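You operate a simulated robot arm through the tools that you are given. There is no shell and no other tool.

You are at the controls of a simulated two-armed robot. One attempt, no reset.

TASK
Test the lift's stop button: raise a little, hit stop, try up, then set it back down.
Fine: back on the yellow lock, stop pulled out, key off.

It is judged by the outcome, as a careful person would: the job done as asked, and still so three seconds after it is handed in. It fails if anything else is knocked over, pushed out of place, dropped, spilled or broken.

THE ROBOT
Two 7-joint arms with two-finger parallel grippers on one trunk that stands fixed in place. Base frame: the origin is at the foot of the trunk, x ahead of it, y to its left, z up. Units: m, degrees, N and s.
The left shoulder is at [0.03, 0.119, 1.11], the right one opposite. With the tool pointing down near the work surface each hand reaches from about 0.28 to 0.68 m from the base axis, measured 20 degrees to its own side. Payload 3.43 kg a hand.
The TCP of each hand is the grasp point between the finger pads, 0.03 m short of the fingertips. In the tool frame z runs along the fingers and y along their closing line. The gripper opens to 0.094 m. The fingers are 0.028 m wide and 0.01 m thick; the gripper's body (0.05 by 0.096 m) begins 0.055 m behind the TCP.
Orientation is that of the tool frame in the base frame, as a unit quaternion [x, y, z, w]. With the fingers straight down and closing along the base's y, the tool's x points along the base's -x, its y along +y and its z along -z.

THE INTERFACE
- The arms move only by the tool jog_arm. It takes "left_increments", "right_increments" or both (then of equal length, played together; a hand with none holds still); each is a list of rows, each an object (a shift or turn left out is 0, a gripper value left out holds the last) with "offset": the shift along the base's x, y, z in units of 500 mm (1.0 is 500 mm), a list of three; "rotation": the turn, a rotation vector about the base's x, y, z in units of 180 degrees (1.0 is 180 degrees), a list of three; "gripper": the gripper command, from -1 (fully open) to 1 (shut), values between in proportion. In form: [{"offset": [dx, dy, dz], "rotation": [ax, ay, az], "gripper": gripper}, ...]. A call has 1 to 20 rows; each row is the pose to reach, as a shift and turn from the pose commanded when the call began. A call with a number of a shift or a turn outside -1 to 1 is refused whole. Each row takes 0.2 s and may step no farther than 0.05 m and 8.6 degrees from the row before; otherwise, or with a gripper value out of range, the whole call is refused. Where a pose cannot be reached the arm comes as near as it can. A force on the tool above 60 N (or 10 N above the force at the start of the call, whichever is more), or a blocked arm, ends the call early, and 0.2 s more pass. Each finger travels about 0.072 m/s and halts on what it meets, pressing with about 34 N; the grip force reading is that of the motor and also rises with nothing between the fingers. The clock runs only during rows and for 0.2 s after the last one: add rows that repeat a pose to give the fingers time. The reply holds the time, the measured pose of the TCP, the force on the tool along the base axes, the opening and the grip force, in the units named above and with some noise, with the torque about the TCP (base axes, N m) and any sound that the robot's microphone picked up, and new pictures: "views" is both (left out), scene, wrist or none (wrist: the cameras of the hands that moved).
- Cameras (640 x 400 px; columns grow to the right, rows downward): "scene" is now at [0.0307, 0.0445, 1.8154]; the picture's right is [0.59, -0.81, 0.00], its down [-0.64, -0.47, -0.61] and it looks along [0.49, 0.36, -0.79] (base axes); focal length 366 px, centre (320, 200). "left" rides on the left gripper at [0.076, -0.014, -0.103] in its tool frame; the picture's right is [0.18, 0.98, 0.00], its down [-0.75, 0.14, -0.64] and it looks along [-0.63, 0.12, 0.77] (tool axes); focal length 243 px, centre (320, 200). "right" rides on the right gripper at [0.076, 0.014, -0.103] in its tool frame; the picture's right is [-0.18, 0.98, 0.00], its down [-0.75, -0.14, -0.64] and it looks along [-0.63, -0.12, 0.77] (tool axes); focal length 243 px, centre (320, 200). There is no depth. A picture from a camera that has moved, and an enlarged one, comes with that camera's place and axes in the base frame and with its lens.
- slide_trunk(by): slides the trunk up (or, below 0, down) by that many m; the arms and the scene camera ride with it, the base frame stays. It gives what a move gives, with no picture.
- pan_tilt(pan, tilt): turns the head with the scene camera to pan (to the left, within 143 degrees either way) and tilt (down, from -29 to 69), counted from straight ahead of the robot. It gives what a move gives, and a new picture of the scene camera.
- close_up(camera, box): a new picture of the part [left, top, right, bottom] of that camera's present view, enlarged. No time passes.
- hand_in(): hands the job in; it is judged then, once.

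Places have to be worked out from the pictures, the camera data and where the tool is seen. Open the grippers and draw the arms clear of the work before you hand the job in, unless the task says otherwise.

The tools are called after ">>>" as name(argument=value, ...) on one line, values as JSON. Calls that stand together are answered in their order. jog_arm: Moves the arms, as the interface text tells. Its arguments: {"type":"object","properties":{"left_increments":{"type":"array","items":{"type":"object","properties":{"offset":{"type":"array","items":{"type":"number"}},"rotation":{"type":"array","items":{"type":"number"}},"gripper":{"type":"number"}}}},"right_increments":{"type":"array","items":{"type":"object","properties":{"offset":{"type":"array","items":{"type":"number"}},"rotation":{"type":"array","items":{"type":"number"}},"gripper":{"type":"number"}}}},"views":{"type":"string","enum":["both","scene","wrist","none"]}},"required":[]} The other tools are called the same way: slide_trunk (by) slides the trunk up or down; pan_tilt (pan, tilt) turns the head that bears the scene camera; close_up (camera, box) takes an enlarged picture of a part of a camera's view; hand_in () hands the job in.

At the start:

```text
time_s: 0.0
left_position: [0.4165, 0.3365, 1.3175]
left_tool_rot: [0.0, 1.0, 0.0, 0.0]
left_wrist_force: [-0.2, -0.6, 0.3]
left_wrist_torque: [0.0, 0.0, 0.04]
left_width: 0.0941
left_gripper_force: 0.1
right_position: [0.3633, -0.0156, 1.3618]
right_tool_rot: [0.0, 1.0, 0.0, 0.0]
right_wrist_force: [0.2, 0.0, -0.1]
right_wrist_torque: [0.0, 0.03, 0.01]
right_width: 0.094
right_gripper_force: 0.0
trunk travel left (down, up): [-0.375, 0.035]
head pan, tilt: [36.2, 52.3]
```

scene: 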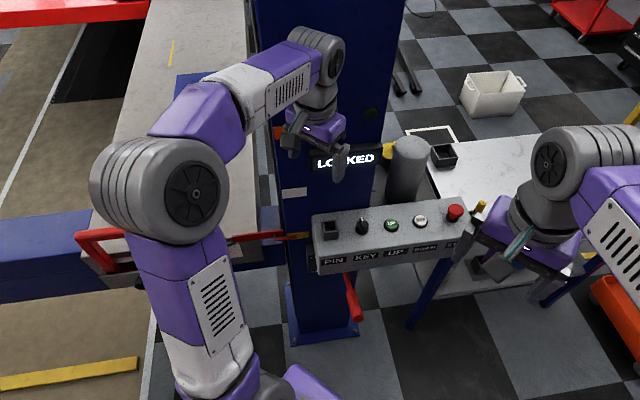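
right: 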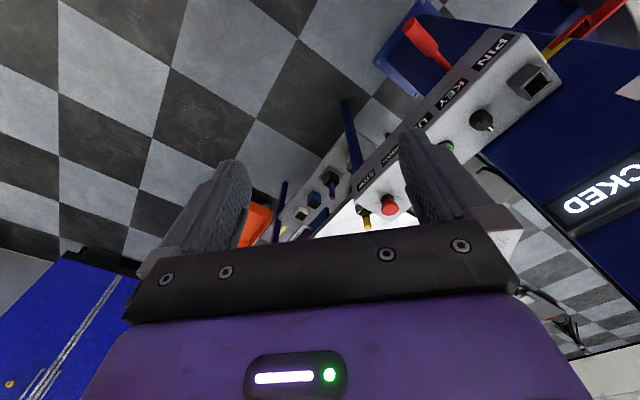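
left: 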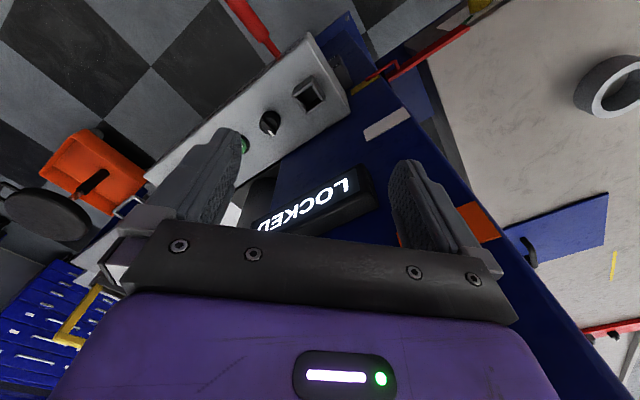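

I'll start by looking closely at the control box and the lift column before moving anything.

>>> close_up(camera="scene", box=[270, 140, 510, 290])

>>> close_up(camera="scene", box=[60, 200, 380, 350])

>>> close_up(camera="left", box=[140, 0, 540, 250])

>>> close_up(camera="right", box=[240, 0, 640, 250])

```text
2.67 times, centred on (390, 215) of scene
camera zoom: at [0.0307, 0.0445, 1.8154], right [0.59, -0.81, 0.0], down [-0.64, -0.47, -0.61], along [0.49, 0.36, -0.79], focal length 976 px, centre (133, 160)
```

zoom: 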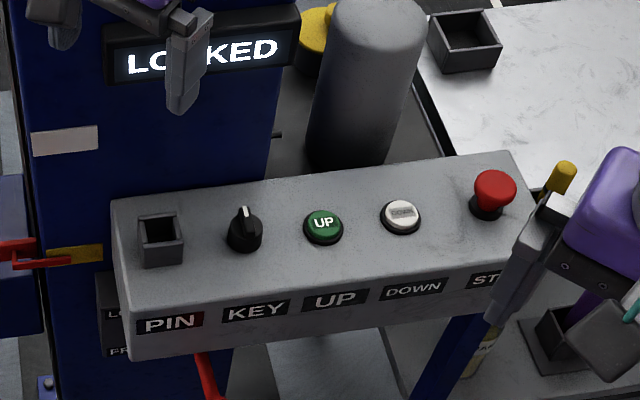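

```text
2.00 times, centred on (220, 275) of scene
camera zoom: at [0.0307, 0.0445, 1.8154], right [0.59, -0.81, 0.0], down [-0.64, -0.47, -0.61], along [0.49, 0.36, -0.79], focal length 732 px, centre (520, 50)
```

zoom: 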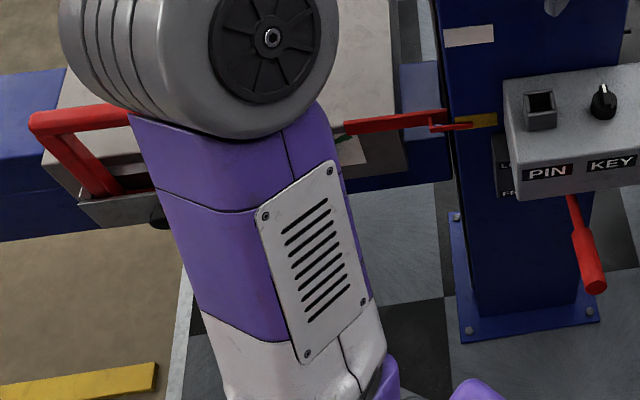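

```text
1.60 times, centred on (340, 125) of left
camera zoom: at [0.3398, 0.322, 1.4205], right [-0.18, 0.98, 0.0], down [0.75, 0.14, 0.64], along [0.63, 0.12, -0.77], focal length 388 px, centre (288, 320)
```

zoom: 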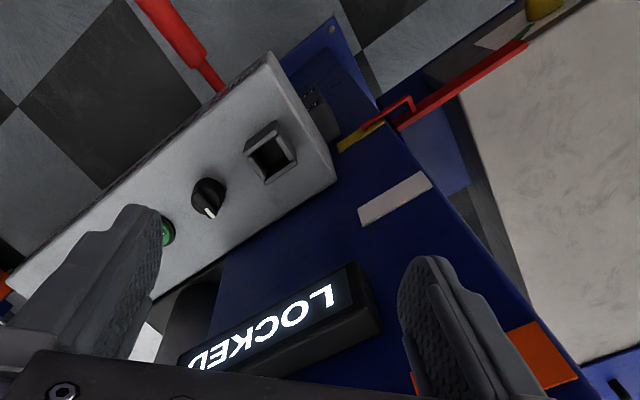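

```text
1.60 times, centred on (440, 125) of right
camera zoom: at [0.2863, -0.0024, 1.4643], right [0.18, 0.98, 0.0], down [0.75, -0.14, 0.64], along [0.63, -0.12, -0.77], focal length 388 px, centre (128, 320)
```

zoom: 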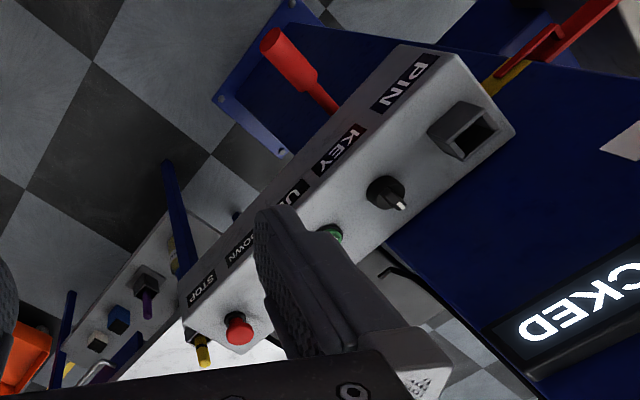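

The box carries PIN socket, KEY switch, UP, DOWN, STOP, with a lever and LOCK/FREE label at its side. The arms hide some of it, so I look around with the head.

>>> pan_tilt(pan=10, tilt=50)

>>> pan_tilt(pan=70, tilt=45)

>>> pan_tilt(pan=36, tilt=25)

>>> pan_tilt(pan=-30, tilt=50)

```text
time_s: 0.9
left_position: [0.4168, 0.3363, 1.3171]
left_tool_rot: [0.0, 1.0, 0.001, 0.0]
left_wrist_force: [-0.2, 0.4, 0.4]
left_wrist_torque: [-0.01, 0.0, 0.02]
left_width: 0.0939
left_gripper_force: 0.1
right_position: [0.3631, -0.0157, 1.3617]
right_tool_rot: [-0.001, 1.0, 0.0, 0.0]
right_wrist_force: [-0.4, -0.1, 0.8]
right_wrist_torque: [-0.01, 0.02, 0.0]
right_width: 0.0937
right_gripper_force: 0.0
trunk travel left (down, up): [-0.375, 0.035]
head pan, tilt: [10.0, 50.0]
camera scene: at [0.0461, 0.0139, 1.8184], right [0.17, -0.98, 0.0], down [-0.75, -0.13, -0.64], along [0.63, 0.11, -0.77], focal length 366 px, centre (320, 200)
```

scene: 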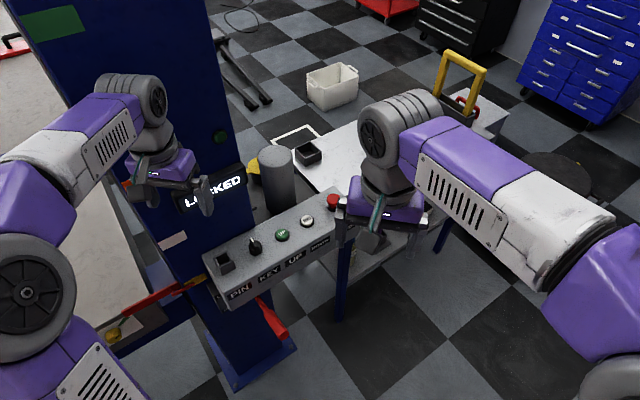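

```text
time_s: 2.2
left_position: [0.417, 0.3374, 1.3172]
left_tool_rot: [0.0, 1.0, 0.0, 0.0]
left_wrist_force: [-0.1, 1.2, -0.2]
left_wrist_torque: [0.03, -0.01, 0.03]
left_width: 0.0937
left_gripper_force: 0.1
right_position: [0.363, -0.0165, 1.3624]
right_tool_rot: [-0.001, 1.0, 0.0, 0.0]
right_wrist_force: [0.1, 0.4, 0.9]
right_wrist_torque: [-0.02, 0.02, 0.01]
right_width: 0.0941
right_gripper_force: 0.1
trunk travel left (down, up): [-0.375, 0.035]
head pan, tilt: [70.0, 45.0]
camera scene: at [-0.0018, 0.0768, 1.8254], right [0.94, -0.34, 0.0], down [-0.24, -0.66, -0.71], along [0.24, 0.66, -0.71], focal length 366 px, centre (320, 200)
```

scene: 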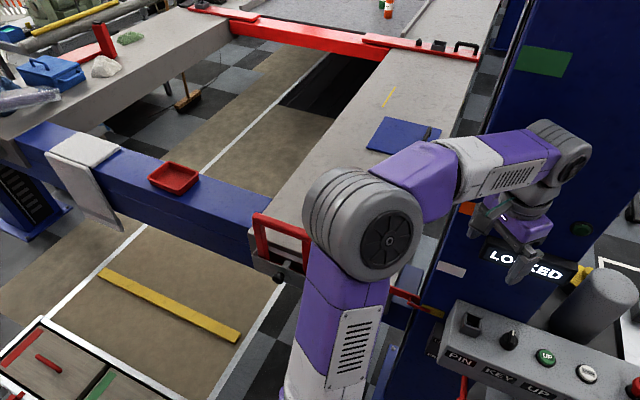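

```text
time_s: 3.2
left_position: [0.4172, 0.337, 1.3179]
left_tool_rot: [0.0, 1.0, 0.0, 0.0]
left_wrist_force: [-0.9, -0.3, -0.2]
left_wrist_torque: [-0.01, 0.0, 0.03]
left_width: 0.094
left_gripper_force: 0.1
right_position: [0.3629, -0.017, 1.3626]
right_tool_rot: [0.0, 1.0, 0.0, -0.001]
right_wrist_force: [-0.2, -0.3, -0.4]
right_wrist_torque: [0.01, 0.04, 0.02]
right_width: 0.0939
right_gripper_force: 0.0
trunk travel left (down, up): [-0.375, 0.035]
head pan, tilt: [36.0, 25.0]
camera scene: at [0.0448, 0.0547, 1.8559], right [0.59, -0.81, 0.0], down [-0.34, -0.25, -0.91], along [0.73, 0.53, -0.42], focal length 366 px, centre (320, 200)
```

scene: 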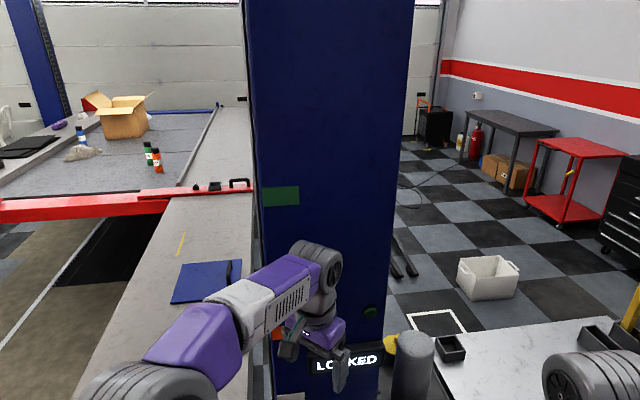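

```text
time_s: 4.6
left_position: [0.4174, 0.3362, 1.3178]
left_tool_rot: [0.0, 1.0, 0.0, 0.0]
left_wrist_force: [-0.1, 0.4, 0.2]
left_wrist_torque: [0.0, 0.02, 0.0]
left_width: 0.0938
left_gripper_force: 0.0
right_position: [0.3635, -0.016, 1.3622]
right_tool_rot: [-0.001, 1.0, 0.0, 0.0]
right_wrist_force: [0.1, 0.9, 0.3]
right_wrist_torque: [0.02, 0.01, -0.02]
right_width: 0.0941
right_gripper_force: 0.0
trunk travel left (down, up): [-0.375, 0.035]
head pan, tilt: [-30.0, 50.0]
camera scene: at [0.037, -0.038, 1.8185], right [-0.5, -0.87, 0.0], down [-0.66, 0.38, -0.64], along [0.56, -0.32, -0.77], focal length 366 px, centre (320, 200)
```

scene: 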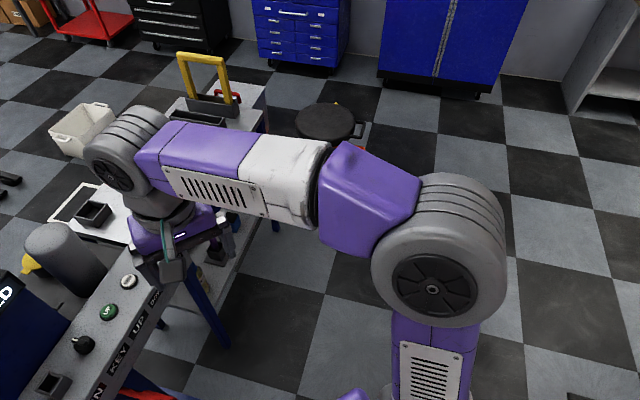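

The column marker (red pointer) sits on the yellow mark and the sign reads LOCKED; by triangulation STOP is about (0.68, 0.09, 1.04) and KEY about (0.51, 0.26, 1.04). I'll draw both hands back from the work to get an unobstructed view.

>>> jog_arm(right_increments=[{"offset": [0, -0.08, 0]}, {"offset": [-0.02, -0.16, 0]}, {"offset": [-0.04, -0.24, 0]}, {"offset": [-0.06, -0.32, 0]}, {"offset": [-0.08, -0.4, 0]}, {"offset": [-0.1, -0.48, 0]}], left_increments=[{"offset": [-0.06, 0, 0.02]}, {"offset": [-0.12, 0, 0.04]}, {"offset": [-0.18, 0, 0.06]}, {"offset": [-0.24, 0, 0.08]}, {"offset": [-0.3, 0, 0.1]}, {"offset": [-0.3, 0, 0.1]}], views="none")

>>> pan_tilt(pan=30, tilt=50)

```text
time_s: 6.0
left_position: [0.2653, 0.3363, 1.3682]
left_tool_rot: [0.0, 1.0, 0.0, 0.0]
left_wrist_force: [-1.1, -0.5, 0.1]
left_wrist_torque: [0.0, 0.02, -0.04]
left_width: 0.094
left_gripper_force: 0.1
right_position: [0.3131, -0.2572, 1.3619]
right_tool_rot: [-0.001, 1.0, 0.0, -0.001]
right_wrist_force: [0.4, -0.5, 0.2]
right_wrist_torque: [0.01, -0.03, -0.02]
right_width: 0.0941
right_gripper_force: 0.1
trunk travel left (down, up): [-0.375, 0.035]
head pan, tilt: [-30.0, 50.0]
```

```text
time_s: 7.3
left_position: [0.2664, 0.3357, 1.3674]
left_tool_rot: [-0.001, 1.0, 0.0, 0.0]
left_wrist_force: [0.2, 0.1, 0.2]
left_wrist_torque: [-0.01, 0.03, 0.0]
left_width: 0.0938
left_gripper_force: 0.1
right_position: [0.313, -0.2553, 1.3629]
right_tool_rot: [0.0, 1.0, 0.0, -0.001]
right_wrist_force: [-0.2, -0.1, -0.5]
right_wrist_torque: [0.01, 0.0, 0.0]
right_width: 0.0941
right_gripper_force: 0.1
trunk travel left (down, up): [-0.375, 0.035]
head pan, tilt: [30.0, 50.0]
camera scene: at [0.037, 0.0389, 1.8184], right [0.5, -0.87, 0.0], down [-0.66, -0.38, -0.64], along [0.56, 0.32, -0.77], focal length 366 px, centre (320, 200)
```

scene: 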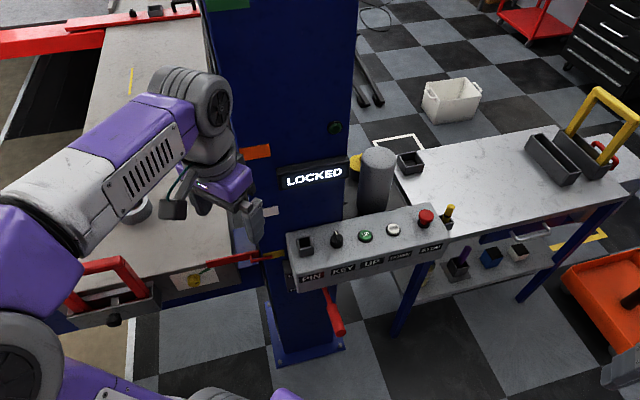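

>>> close_up(camera="scene", box=[230, 120, 480, 276])

>>> close_up(camera="scene", box=[390, 180, 550, 280])

>>> close_up(camera="scene", box=[190, 210, 390, 335])

>>> close_up(camera="scene", box=[480, 60, 640, 260])

```text
2.56 times, centred on (355, 198) of scene
camera zoom: at [0.037, 0.0389, 1.8184], right [0.5, -0.87, 0.0], down [-0.66, -0.38, -0.64], along [0.56, 0.32, -0.77], focal length 937 px, centre (230, 205)
```

zoom: 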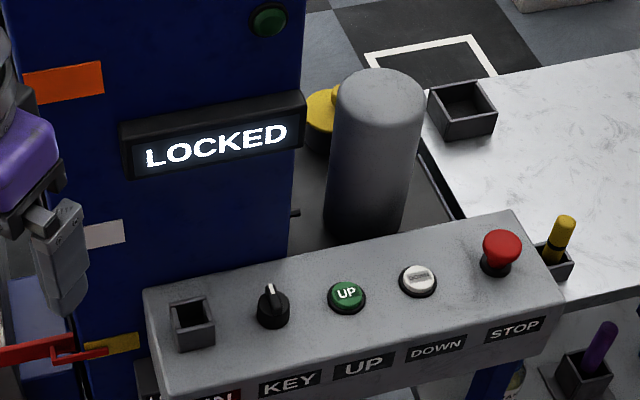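

```text
4.00 times, centred on (470, 230) of scene
camera zoom: at [0.037, 0.0389, 1.8184], right [0.5, -0.87, 0.0], down [-0.66, -0.38, -0.64], along [0.56, 0.32, -0.77], focal length 1464 px, centre (-280, 80)
```

zoom: 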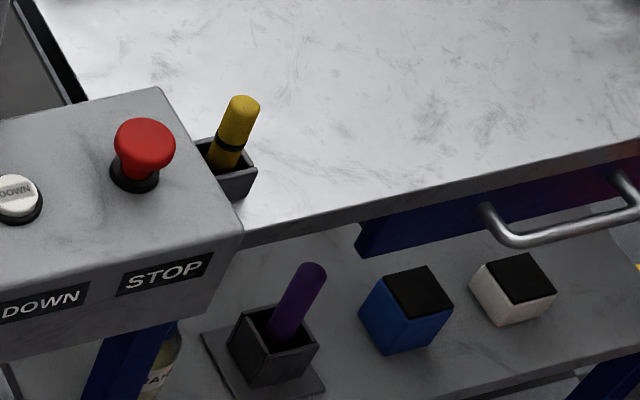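

```text
3.20 times, centred on (290, 272) of scene
camera zoom: at [0.037, 0.0389, 1.8184], right [0.5, -0.87, 0.0], down [-0.66, -0.38, -0.64], along [0.56, 0.32, -0.77], focal length 1171 px, centre (416, -32)
```

zoom: 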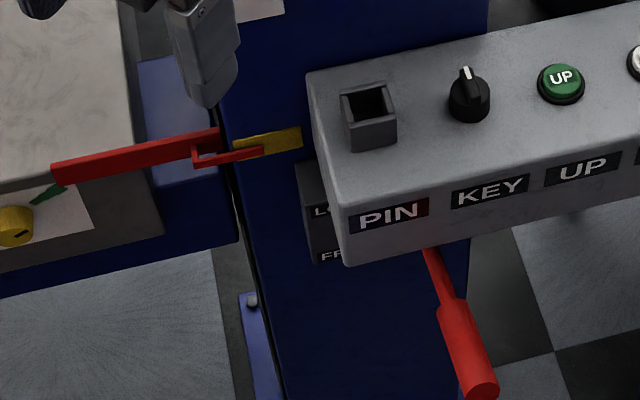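

```text
2.00 times, centred on (560, 160) of scene
camera zoom: at [0.037, 0.0389, 1.8184], right [0.5, -0.87, 0.0], down [-0.66, -0.38, -0.64], along [0.56, 0.32, -0.77], focal length 732 px, centre (-160, 280)
```

zoom: 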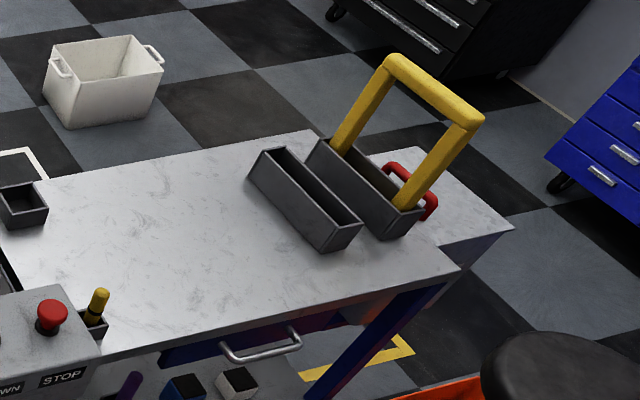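

A yellow pin stands in a holder at the right end of the box and the PIN socket is empty; the lever sits under the box. I'll look round the rest of the workspace for signs or instructions before touching anything.

>>> pan_tilt(pan=75, tilt=60)

>>> pan_tilt(pan=110, tilt=45)

>>> pan_tilt(pan=60, tilt=30)

>>> pan_tilt(pan=-10, tilt=55)

>>> pan_tilt(pan=35, tilt=10)

```text
time_s: 8.4
left_position: [0.2664, 0.3362, 1.368]
left_tool_rot: [0.0, 1.0, 0.0, -0.001]
left_wrist_force: [1.0, -0.7, 0.3]
left_wrist_torque: [0.0, -0.03, -0.05]
left_width: 0.0942
left_gripper_force: 0.0
right_position: [0.313, -0.2548, 1.3616]
right_tool_rot: [0.0, 1.0, 0.0, 0.0]
right_wrist_force: [0.1, 0.0, 0.2]
right_wrist_torque: [-0.01, -0.03, -0.02]
right_width: 0.0938
right_gripper_force: 0.1
trunk travel left (down, up): [-0.375, 0.035]
head pan, tilt: [75.0, 60.0]
camera scene: at [-0.0123, 0.0647, 1.8059], right [0.97, -0.26, 0.0], down [-0.22, -0.84, -0.5], along [0.13, 0.48, -0.87], focal length 366 px, centre (320, 200)
```

scene: 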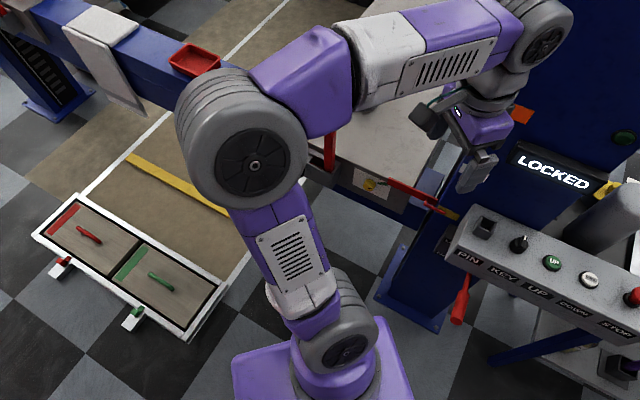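

```text
time_s: 9.4
left_position: [0.2663, 0.3362, 1.367]
left_tool_rot: [0.001, 1.0, 0.0, 0.0]
left_wrist_force: [-1.6, 0.2, -0.3]
left_wrist_torque: [-0.03, -0.01, 0.03]
left_width: 0.0937
left_gripper_force: 0.1
right_position: [0.3134, -0.2561, 1.3621]
right_tool_rot: [0.0, 1.0, 0.0, 0.001]
right_wrist_force: [-0.3, 0.5, -0.5]
right_wrist_torque: [0.0, 0.0, 0.0]
right_width: 0.0939
right_gripper_force: 0.0
trunk travel left (down, up): [-0.375, 0.035]
head pan, tilt: [110.0, 45.0]
camera scene: at [-0.0574, 0.0769, 1.8253], right [0.94, 0.34, 0.0], down [0.24, -0.66, -0.71], along [-0.24, 0.66, -0.71], focal length 366 px, centre (320, 200)
```

scene: 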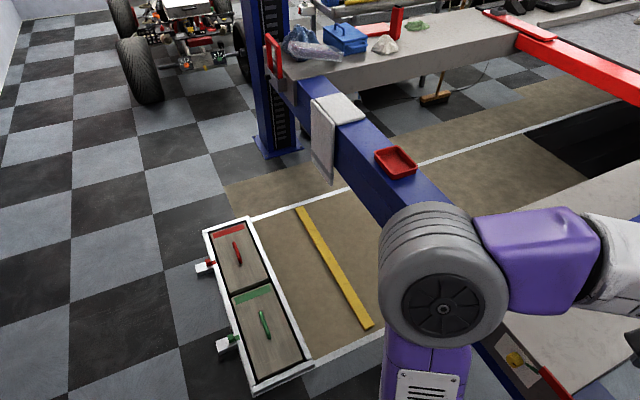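

```text
time_s: 10.6
left_position: [0.2667, 0.3367, 1.3677]
left_tool_rot: [-0.001, 1.0, 0.0, 0.0]
left_wrist_force: [0.0, -0.1, -0.2]
left_wrist_torque: [0.04, -0.02, 0.03]
left_width: 0.094
left_gripper_force: 0.0
right_position: [0.3127, -0.2565, 1.3621]
right_tool_rot: [0.0, 1.0, 0.0, -0.001]
right_wrist_force: [1.2, 0.8, -0.1]
right_wrist_torque: [0.02, -0.02, 0.02]
right_width: 0.094
right_gripper_force: 0.0
trunk travel left (down, up): [-0.375, 0.035]
head pan, tilt: [60.0, 30.0]
camera scene: at [0.0154, 0.0788, 1.8479], right [0.87, -0.5, 0.0], down [-0.25, -0.43, -0.87], along [0.43, 0.75, -0.5], focal length 366 px, centre (320, 200)
```

scene: 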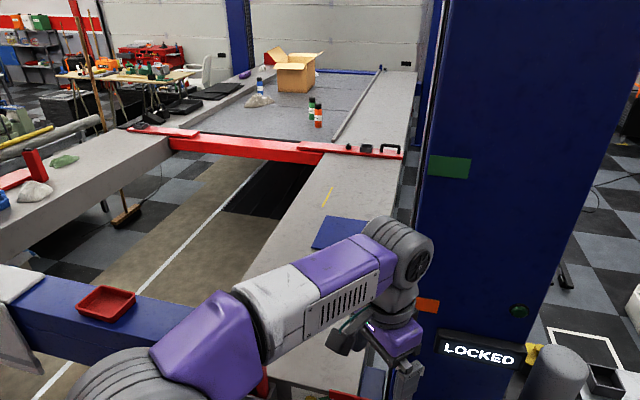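

```text
time_s: 12.0
left_position: [0.2658, 0.3358, 1.3679]
left_tool_rot: [0.001, 1.0, 0.0, 0.0]
left_wrist_force: [0.2, 0.4, 0.6]
left_wrist_torque: [0.0, -0.01, 0.02]
left_width: 0.094
left_gripper_force: 0.1
right_position: [0.3121, -0.2548, 1.3619]
right_tool_rot: [0.0, 1.0, 0.0, 0.0]
right_wrist_force: [-0.4, -0.4, 0.0]
right_wrist_torque: [0.01, 0.02, 0.01]
right_width: 0.0939
right_gripper_force: 0.2
trunk travel left (down, up): [-0.375, 0.035]
head pan, tilt: [-10.0, 55.0]
camera scene: at [0.0413, -0.012, 1.812], right [-0.17, -0.98, 0.0], down [-0.81, 0.14, -0.57], along [0.57, -0.1, -0.82], focal length 366 px, centre (320, 200)
```

scene: 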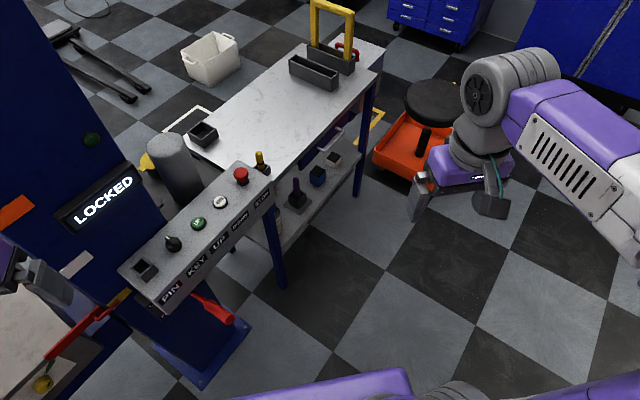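

```text
time_s: 13.1
left_position: [0.2668, 0.3362, 1.3676]
left_tool_rot: [0.0, 1.0, 0.0, 0.0]
left_wrist_force: [0.1, -0.3, 0.3]
left_wrist_torque: [-0.01, 0.02, -0.01]
left_width: 0.0941
left_gripper_force: 0.1
right_position: [0.3135, -0.2547, 1.3626]
right_tool_rot: [0.001, 1.0, 0.001, 0.0]
right_wrist_force: [0.5, -1.0, -0.6]
right_wrist_torque: [-0.04, -0.04, -0.03]
right_width: 0.0938
right_gripper_force: 0.2
trunk travel left (down, up): [-0.375, 0.035]
head pan, tilt: [35.0, 10.0]
camera scene: at [0.0466, 0.0537, 1.8802], right [0.57, -0.82, 0.0], down [-0.14, -0.1, -0.98], along [0.81, 0.56, -0.17], focal length 366 px, centre (320, 200)
```

scene: 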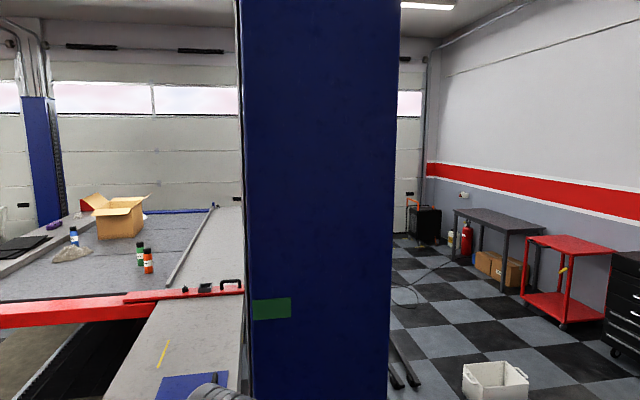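

The column has coloured marks (yellow, white, orange, green going up) and the pointer is on yellow. I'll bring the left hand lower and back so that its camera can read the lever plate and the box front.

>>> jog_arm(left_increments=[{"offset": [0.0, -0.05, -0.08]}, {"offset": [0.0, -0.1, -0.16]}, {"offset": [0.0, -0.15, -0.24]}, {"offset": [0.0, -0.18, -0.32]}, {"offset": [0.0, -0.2, -0.4]}, {"offset": [0.0, -0.2, -0.4]}], views="wrist")

>>> pan_tilt(pan=36, tilt=52)

```text
time_s: 14.5
left_position: [0.265, 0.2341, 1.1679]
left_tool_rot: [0.0, 1.0, 0.0, 0.0]
left_wrist_force: [-0.3, 0.0, -0.4]
left_wrist_torque: [-0.02, -0.04, 0.03]
left_width: 0.0938
left_gripper_force: 0.0
right_position: [0.3126, -0.256, 1.3624]
right_tool_rot: [0.0, 1.0, 0.0, 0.0]
right_wrist_force: [0.1, -0.8, -0.6]
right_wrist_torque: [-0.03, -0.02, -0.02]
right_width: 0.094
right_gripper_force: 0.0
trunk travel left (down, up): [-0.375, 0.035]
head pan, tilt: [35.0, 10.0]
camera left: at [0.1887, 0.2202, 1.2706], right [-0.18, 0.98, 0.0], down [0.75, 0.14, 0.64], along [0.63, 0.12, -0.77], focal length 243 px, centre (320, 200)
```

left: 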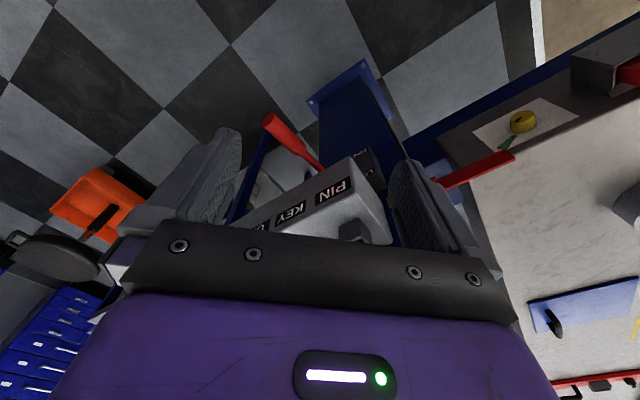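

```text
time_s: 15.6
left_position: [0.2661, 0.2346, 1.1677]
left_tool_rot: [0.0, 1.0, 0.0, 0.001]
left_wrist_force: [-0.6, -1.0, -0.6]
left_wrist_torque: [-0.01, 0.01, 0.01]
left_width: 0.094
left_gripper_force: 0.1
right_position: [0.3134, -0.2554, 1.3622]
right_tool_rot: [0.0, 1.0, -0.001, 0.0]
right_wrist_force: [0.1, 0.1, -0.5]
right_wrist_torque: [-0.02, -0.05, 0.02]
right_width: 0.0938
right_gripper_force: 0.1
trunk travel left (down, up): [-0.375, 0.035]
head pan, tilt: [36.0, 52.0]
camera scene: at [0.031, 0.0446, 1.8158], right [0.59, -0.81, 0.0], down [-0.64, -0.46, -0.62], along [0.5, 0.36, -0.79], focal length 366 px, centre (320, 200)
```

scene: 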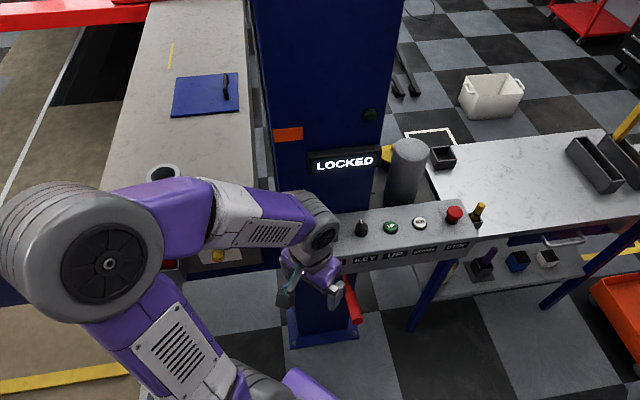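

The wrist view shows the lever and plate (upside down); I enlarge it to read the lever position.

>>> close_up(camera="left", box=[230, 90, 430, 250])

>>> close_up(camera="left", box=[430, 40, 640, 200])

>>> close_up(camera="scene", box=[280, 180, 500, 340])

```text
2.50 times, centred on (330, 170) of left
camera zoom: at [0.1894, 0.2205, 1.2709], right [-0.18, 0.98, 0.0], down [0.75, 0.14, 0.64], along [0.63, 0.12, -0.77], focal length 606 px, centre (295, 275)
```

zoom: 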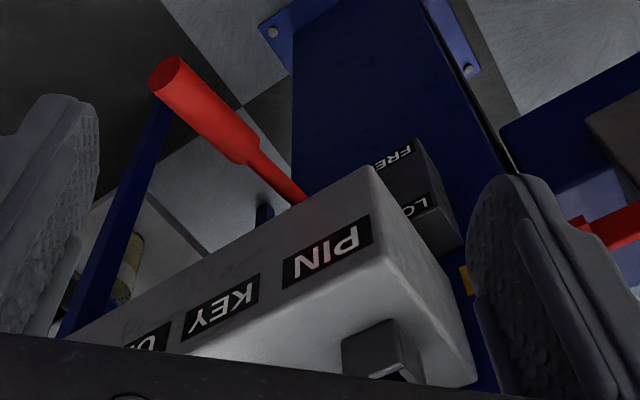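

```text
2.50 times, centred on (535, 120) of left
camera zoom: at [0.1894, 0.2205, 1.2709], right [-0.18, 0.98, 0.0], down [0.75, 0.14, 0.64], along [0.63, 0.12, -0.77], focal length 606 px, centre (-218, 400)
```

zoom: 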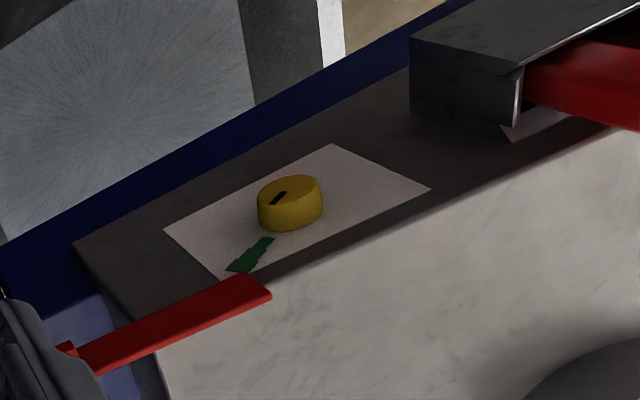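

```text
2.50 times, centred on (390, 260) of scene
camera zoom: at [0.031, 0.0446, 1.8158], right [0.59, -0.81, 0.0], down [-0.64, -0.46, -0.62], along [0.5, 0.36, -0.79], focal length 915 px, centre (145, 50)
```

zoom: 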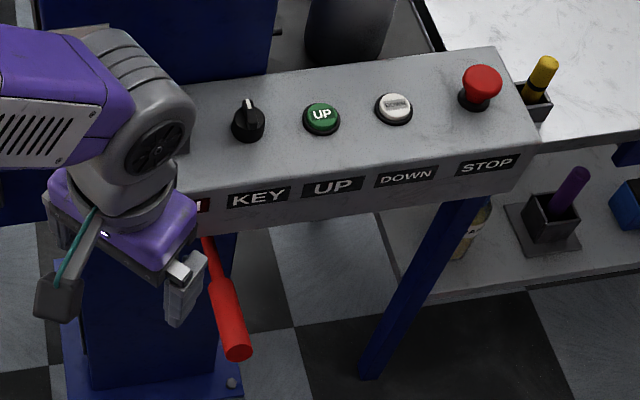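

The lever handle is raised towards the robot (tip near (0.36, 0.17, 0.87)), consistent with LOCK, so I leave it alone. Next I bring the left hand's camera close over the KEY to see how it's shaped and which way it points.

>>> jog_arm(left_increments=[{"offset": [0.06, 0.0, 0.04]}, {"offset": [0.12, 0.0, 0.06]}, {"offset": [0.18, 0.01, 0.06]}, {"offset": [0.24, 0.02, 0.04]}, {"offset": [0.3, 0.02, 0.02]}, {"offset": [0.3, 0.02, 0.0]}, {"offset": [0.3, 0.02, 0.0]}], views="both")

>>> close_up(camera="left", box=[160, 20, 480, 220])

```text
time_s: 17.2
left_position: [0.417, 0.2453, 1.1688]
left_tool_rot: [0.001, 1.0, 0.0, 0.0]
left_wrist_force: [0.6, -0.1, -1.2]
left_wrist_torque: [-0.01, 0.0, -0.02]
left_width: 0.094
left_gripper_force: 0.0
right_position: [0.3136, -0.2567, 1.3615]
right_tool_rot: [0.0, 1.0, 0.0, 0.0]
right_wrist_force: [-0.1, -0.2, 0.4]
right_wrist_torque: [0.03, -0.01, 0.02]
right_width: 0.094
right_gripper_force: 0.1
trunk travel left (down, up): [-0.375, 0.035]
head pan, tilt: [36.0, 52.0]
camera scene: at [0.0314, 0.0445, 1.8158], right [0.59, -0.81, 0.0], down [-0.64, -0.46, -0.62], along [0.5, 0.36, -0.79], focal length 366 px, centre (320, 200)
camera left: at [0.3401, 0.2301, 1.2714], right [-0.18, 0.98, 0.0], down [0.75, 0.14, 0.64], along [0.63, 0.12, -0.77], focal length 243 px, centre (320, 200)
```

scene: 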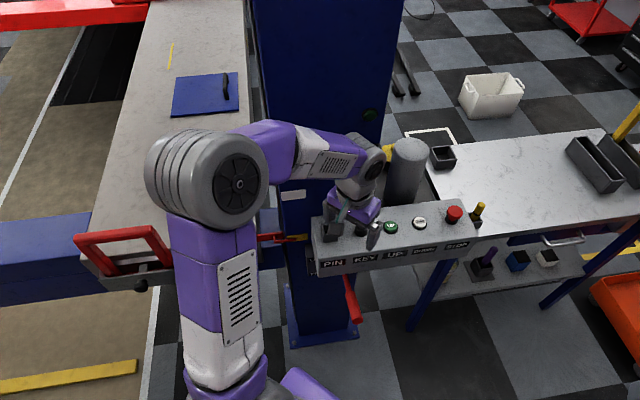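
left: 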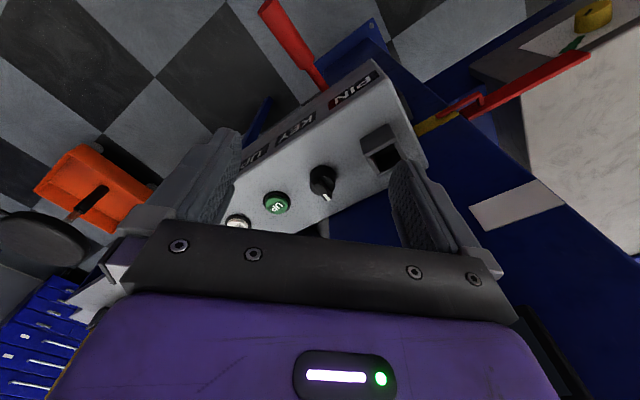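

```text
2.00 times, centred on (320, 120) of left
camera zoom: at [0.3401, 0.2301, 1.2714], right [-0.18, 0.98, 0.0], down [0.75, 0.14, 0.64], along [0.63, 0.12, -0.77], focal length 485 px, centre (320, 360)
```

zoom: 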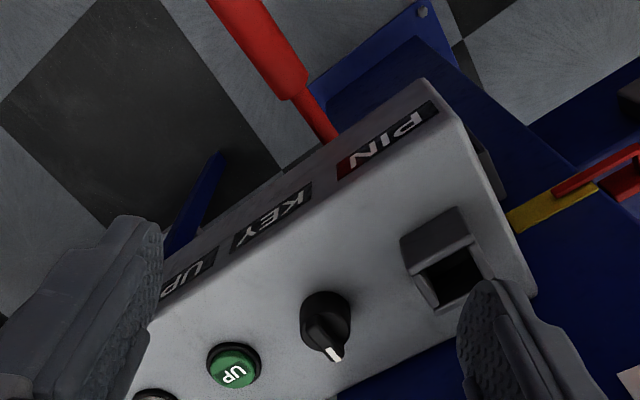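

KEY base triangulates to about (0.512, 0.266, 1.015), with its white pointer straight away from me (towards the column), and the buttons run along about -45° with 0.08 m spacing. I'll yaw the left hand 45° so the fingers close along the box, staying in front of it.

>>> jog_arm(left_increments=[{"rotation": [0, 0, 0.042]}, {"rotation": [0, 0, 0.084]}, {"rotation": [0, 0, 0.126]}, {"rotation": [0, 0, 0.168]}, {"rotation": [0, 0, 0.21]}, {"rotation": [0, 0, 0.25]}, {"rotation": [0, 0, 0.25]}], views="both")

```text
time_s: 18.8
left_position: [0.417, 0.247, 1.1683]
left_tool_rot: [-0.383, 0.924, -0.001, 0.0]
left_wrist_force: [0.4, 0.5, -0.4]
left_wrist_torque: [0.0, 0.02, 0.0]
left_width: 0.0941
left_gripper_force: 0.2
right_position: [0.3133, -0.2558, 1.3622]
right_tool_rot: [0.0, 1.0, 0.0, 0.001]
right_wrist_force: [0.7, -0.7, -1.1]
right_wrist_torque: [0.04, -0.01, 0.0]
right_width: 0.0941
right_gripper_force: 0.2
trunk travel left (down, up): [-0.375, 0.035]
head pan, tilt: [36.0, 52.0]
camera scene: at [0.0311, 0.0446, 1.8158], right [0.59, -0.81, 0.0], down [-0.64, -0.46, -0.62], along [0.5, 0.36, -0.79], focal length 366 px, centre (320, 200)
camera left: at [0.3722, 0.1823, 1.2705], right [-0.83, 0.56, 0.0], down [0.43, 0.63, 0.64], along [0.36, 0.53, -0.77], focal length 243 px, centre (320, 200)
```

scene: 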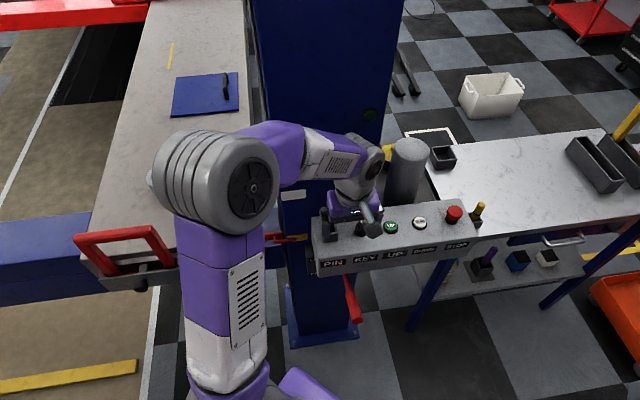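
left: 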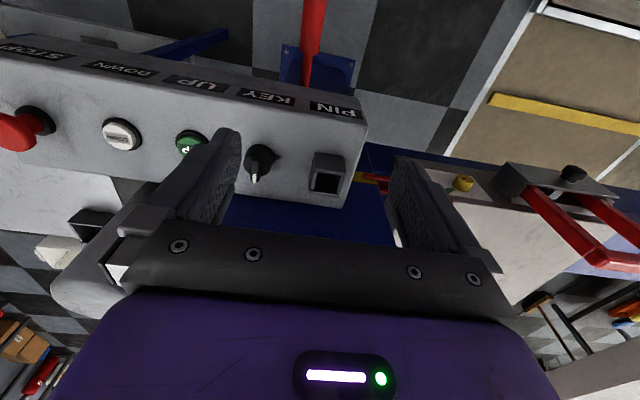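

A clear view along the box now; I enlarge the switch and buttons for precise positions.

>>> close_up(camera="left", box=[180, 60, 380, 220])

>>> close_up(camera="left", box=[0, 60, 200, 220])

```text
2.50 times, centred on (280, 140) of left
camera zoom: at [0.3722, 0.1823, 1.2705], right [-0.83, 0.56, 0.0], down [0.43, 0.63, 0.64], along [0.36, 0.53, -0.77], focal length 606 px, centre (420, 350)
```

zoom: 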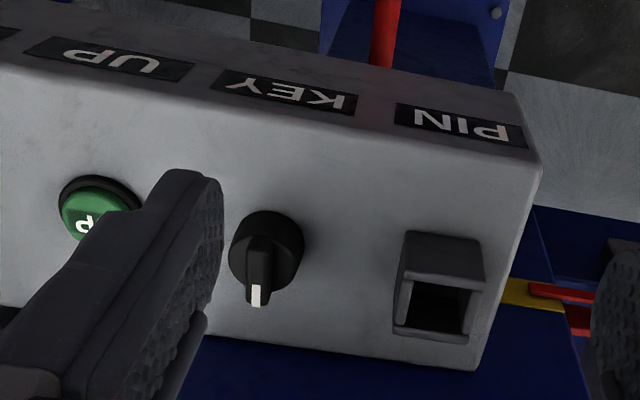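

```text
2.50 times, centred on (100, 140) of left
camera zoom: at [0.3722, 0.1823, 1.2705], right [-0.83, 0.56, 0.0], down [0.43, 0.63, 0.64], along [0.36, 0.53, -0.77], focal length 606 px, centre (870, 350)
```

zoom: 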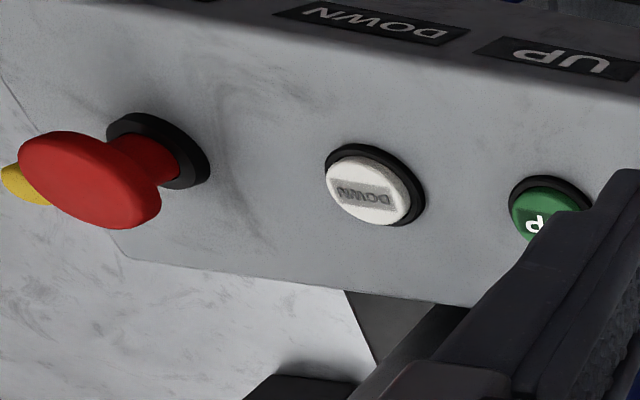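

KEY is a round knob with a raised bar pointing at the column, centre about (0.512, 0.263), top near z 1.03-1.04; box top is near z 0.985. I move over it with the hand leaned 10° back from the column and the fingers half open.

>>> jog_arm(left_increments=[{"offset": [0.05, 0.01, -0.02], "rotation": [0.0195, -0.0199, 0], "gripper": -0.17}, {"offset": [0.1, 0.02, -0.05], "rotation": [0.0389, -0.0397, 0], "gripper": -0.17}, {"offset": [0.15, 0.026, -0.08], "rotation": [0.0389, -0.0397, 0], "gripper": -0.17}, {"offset": [0.19, 0.032, -0.1], "rotation": [0.0389, -0.0397, 0], "gripper": -0.17}, {"offset": [0.19, 0.032, -0.12], "rotation": [0.0389, -0.0397, 0], "gripper": -0.17}, {"offset": [0.19, 0.032, -0.12], "rotation": [0.0389, -0.0397, 0], "gripper": -0.17}], views="both")

>>> close_up(camera="left", box=[200, 60, 440, 220])

>>> close_up(camera="scene", box=[270, 100, 510, 260])

```text
time_s: 20.2
left_position: [0.5115, 0.2612, 1.1074]
left_tool_rot: [-0.381, 0.92, 0.033, 0.081]
left_wrist_force: [0.0, 0.3, -0.7]
left_wrist_torque: [0.01, -0.01, -0.01]
left_width: 0.0549
left_gripper_force: 0.0
right_position: [0.3137, -0.2572, 1.3631]
right_tool_rot: [0.0, 1.0, 0.0, 0.0]
right_wrist_force: [0.4, -0.1, 0.2]
right_wrist_torque: [0.0, -0.03, 0.02]
right_width: 0.094
right_gripper_force: 0.0
trunk travel left (down, up): [-0.375, 0.035]
head pan, tilt: [36.0, 52.0]
camera scene: at [0.0313, 0.0446, 1.8158], right [0.59, -0.81, 0.0], down [-0.64, -0.46, -0.62], along [0.5, 0.36, -0.79], focal length 366 px, centre (320, 200)
camera left: at [0.4556, 0.1876, 1.1957], right [-0.82, 0.57, -0.03], down [0.35, 0.55, 0.76], along [0.45, 0.62, -0.65], focal length 243 px, centre (320, 200)
```

scene: 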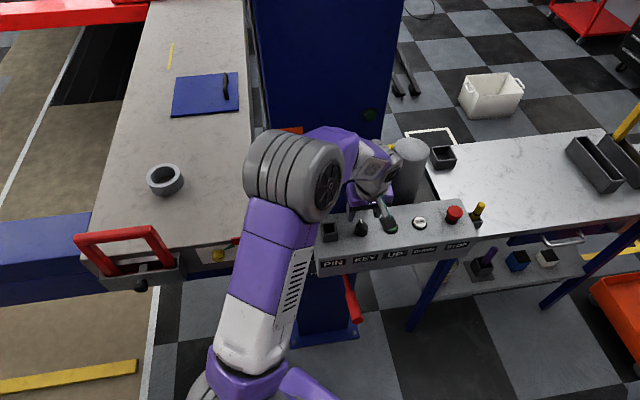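
left: 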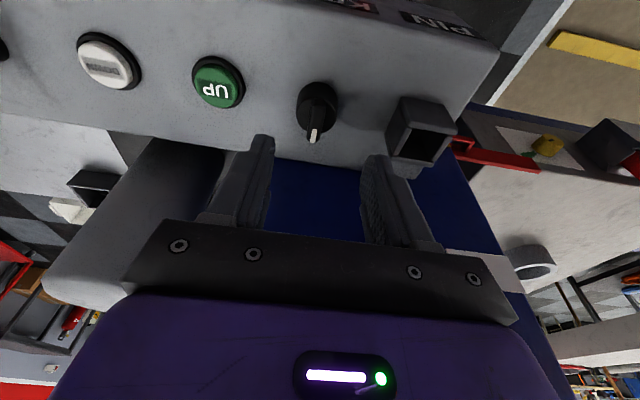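

```text
2.50 times, centred on (320, 140) of left
camera zoom: at [0.4556, 0.1876, 1.1957], right [-0.82, 0.57, -0.03], down [0.35, 0.55, 0.76], along [0.45, 0.62, -0.65], focal length 606 px, centre (320, 350)
```

zoom: 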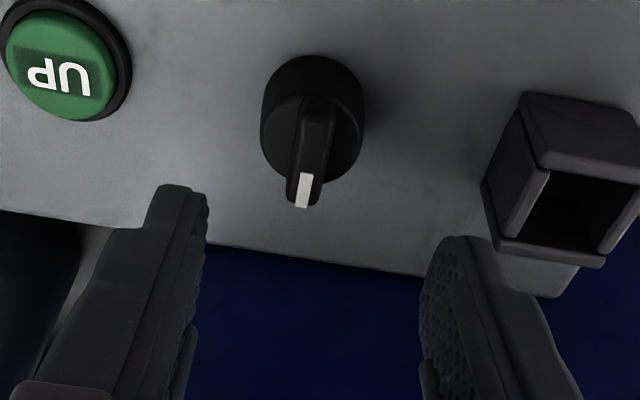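

```text
2.50 times, centred on (390, 180) of scene
camera zoom: at [0.0313, 0.0446, 1.8158], right [0.59, -0.81, 0.0], down [-0.64, -0.46, -0.62], along [0.5, 0.36, -0.79], focal length 915 px, centre (145, 250)
```

zoom: 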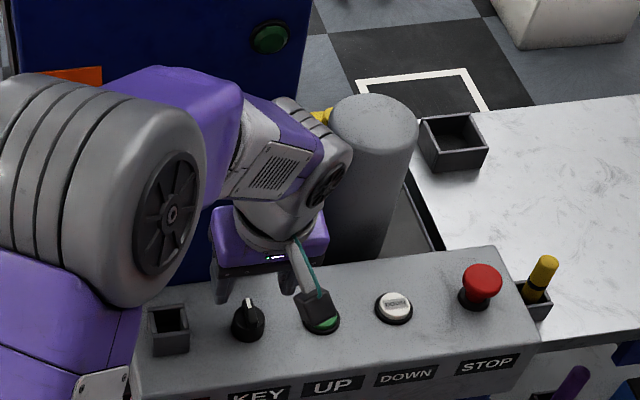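

Triangulating again, the knob axis is at (0.517, 0.265), disc top z≈1.016 and the bar's top z≈1.034. I'll lower so the fingertips straddle just the bar (TCP z≈1.050) without touching the disc.

>>> jog_arm(left_increments=[{"offset": [0.011, 0.008, -0.03]}, {"offset": [0.011, 0.008, -0.07]}, {"offset": [0.011, 0.008, -0.1]}, {"offset": [0.011, 0.008, -0.116]}, {"offset": [0.011, 0.008, -0.116]}], views="both")

>>> close_up(camera="left", box=[200, 60, 440, 220])

>>> close_up(camera="scene", box=[270, 120, 510, 280])

```text
time_s: 21.4
left_position: [0.5165, 0.267, 1.0494]
left_tool_rot: [-0.382, 0.92, 0.033, 0.08]
left_wrist_force: [0.1, -0.8, 0.2]
left_wrist_torque: [0.0, 0.01, 0.01]
left_width: 0.0552
left_gripper_force: 0.1
right_position: [0.3122, -0.2564, 1.3624]
right_tool_rot: [0.0, 1.0, 0.0, 0.001]
right_wrist_force: [0.1, -0.1, 0.1]
right_wrist_torque: [-0.02, 0.02, 0.01]
right_width: 0.0938
right_gripper_force: 0.0
trunk travel left (down, up): [-0.375, 0.035]
head pan, tilt: [36.0, 52.0]
camera scene: at [0.0308, 0.0445, 1.8158], right [0.59, -0.81, 0.0], down [-0.64, -0.46, -0.62], along [0.5, 0.36, -0.79], focal length 366 px, centre (320, 200)
camera left: at [0.4593, 0.1916, 1.1371], right [-0.82, 0.57, -0.03], down [0.34, 0.55, 0.76], along [0.45, 0.62, -0.65], focal length 243 px, centre (320, 200)
```

scene: 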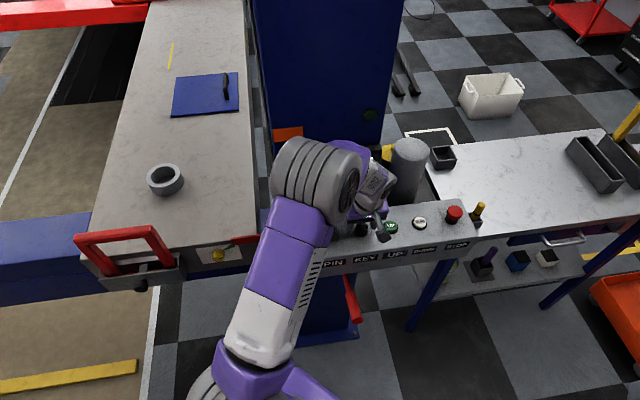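
left: 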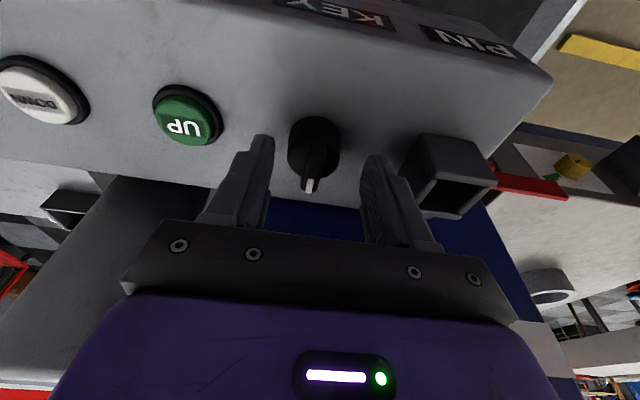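

```text
2.50 times, centred on (320, 140) of left
camera zoom: at [0.4593, 0.1916, 1.1371], right [-0.82, 0.57, -0.03], down [0.34, 0.55, 0.76], along [0.45, 0.62, -0.65], focal length 606 px, centre (320, 350)
```

zoom: 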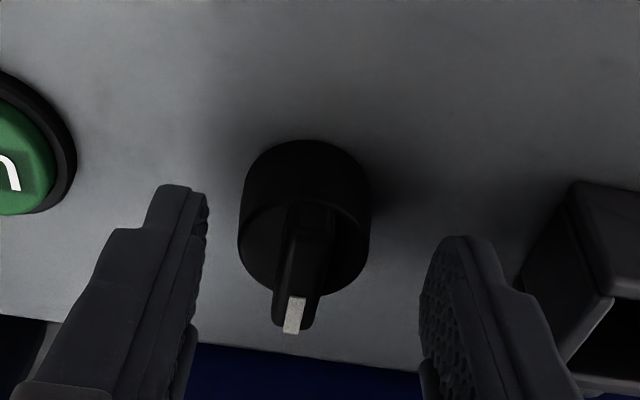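

```text
2.50 times, centred on (390, 200) of scene
camera zoom: at [0.0308, 0.0445, 1.8158], right [0.59, -0.81, 0.0], down [-0.64, -0.46, -0.62], along [0.5, 0.36, -0.79], focal length 915 px, centre (145, 200)
```

zoom: 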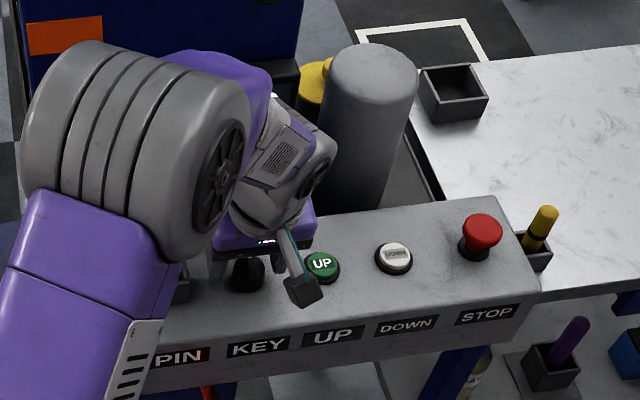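

The fingers straddle the bar; the knob looks 2-3 mm towards UP, so I shift slightly that way and close on the bar.

>>> jog_arm(left_increments=[{"offset": [0.005, -0.005, 0]}, {"offset": [0.005, -0.005, 0], "gripper": 1}, {"offset": [0.005, -0.005, 0], "gripper": 1}, {"offset": [0.005, -0.005, 0], "gripper": 1}, {"offset": [0.005, -0.005, 0], "gripper": 1}], views="wrist")

>>> close_up(camera="left", box=[200, 60, 440, 220])

```text
time_s: 22.6
left_position: [0.5196, 0.2639, 1.0487]
left_tool_rot: [-0.381, 0.92, 0.033, 0.08]
left_wrist_force: [-0.1, 1.2, 1.0]
left_wrist_torque: [0.25, -0.13, -0.01]
left_width: 0.0315
left_gripper_force: 45.3
right_position: [0.3122, -0.2561, 1.3611]
right_tool_rot: [0.0, 1.0, 0.0, 0.0]
right_wrist_force: [-0.6, 0.1, -0.3]
right_wrist_torque: [-0.01, 0.05, 0.01]
right_width: 0.0938
right_gripper_force: 0.0
trunk travel left (down, up): [-0.375, 0.035]
head pan, tilt: [36.0, 52.0]
camera left: at [0.4625, 0.1888, 1.1374], right [-0.82, 0.57, -0.03], down [0.34, 0.55, 0.76], along [0.45, 0.62, -0.65], focal length 243 px, centre (320, 200)
```

left: 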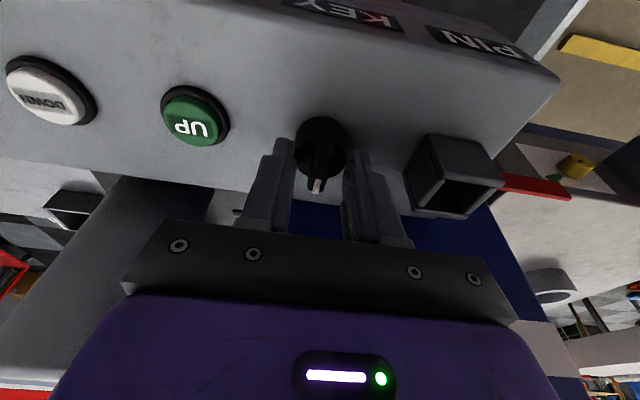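

```text
2.50 times, centred on (320, 140) of left
camera zoom: at [0.4625, 0.1888, 1.1374], right [-0.82, 0.57, -0.03], down [0.34, 0.55, 0.76], along [0.45, 0.62, -0.65], focal length 606 px, centre (320, 350)
```

zoom: 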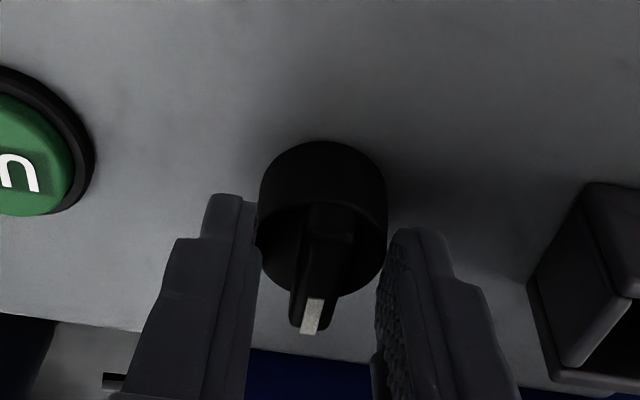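

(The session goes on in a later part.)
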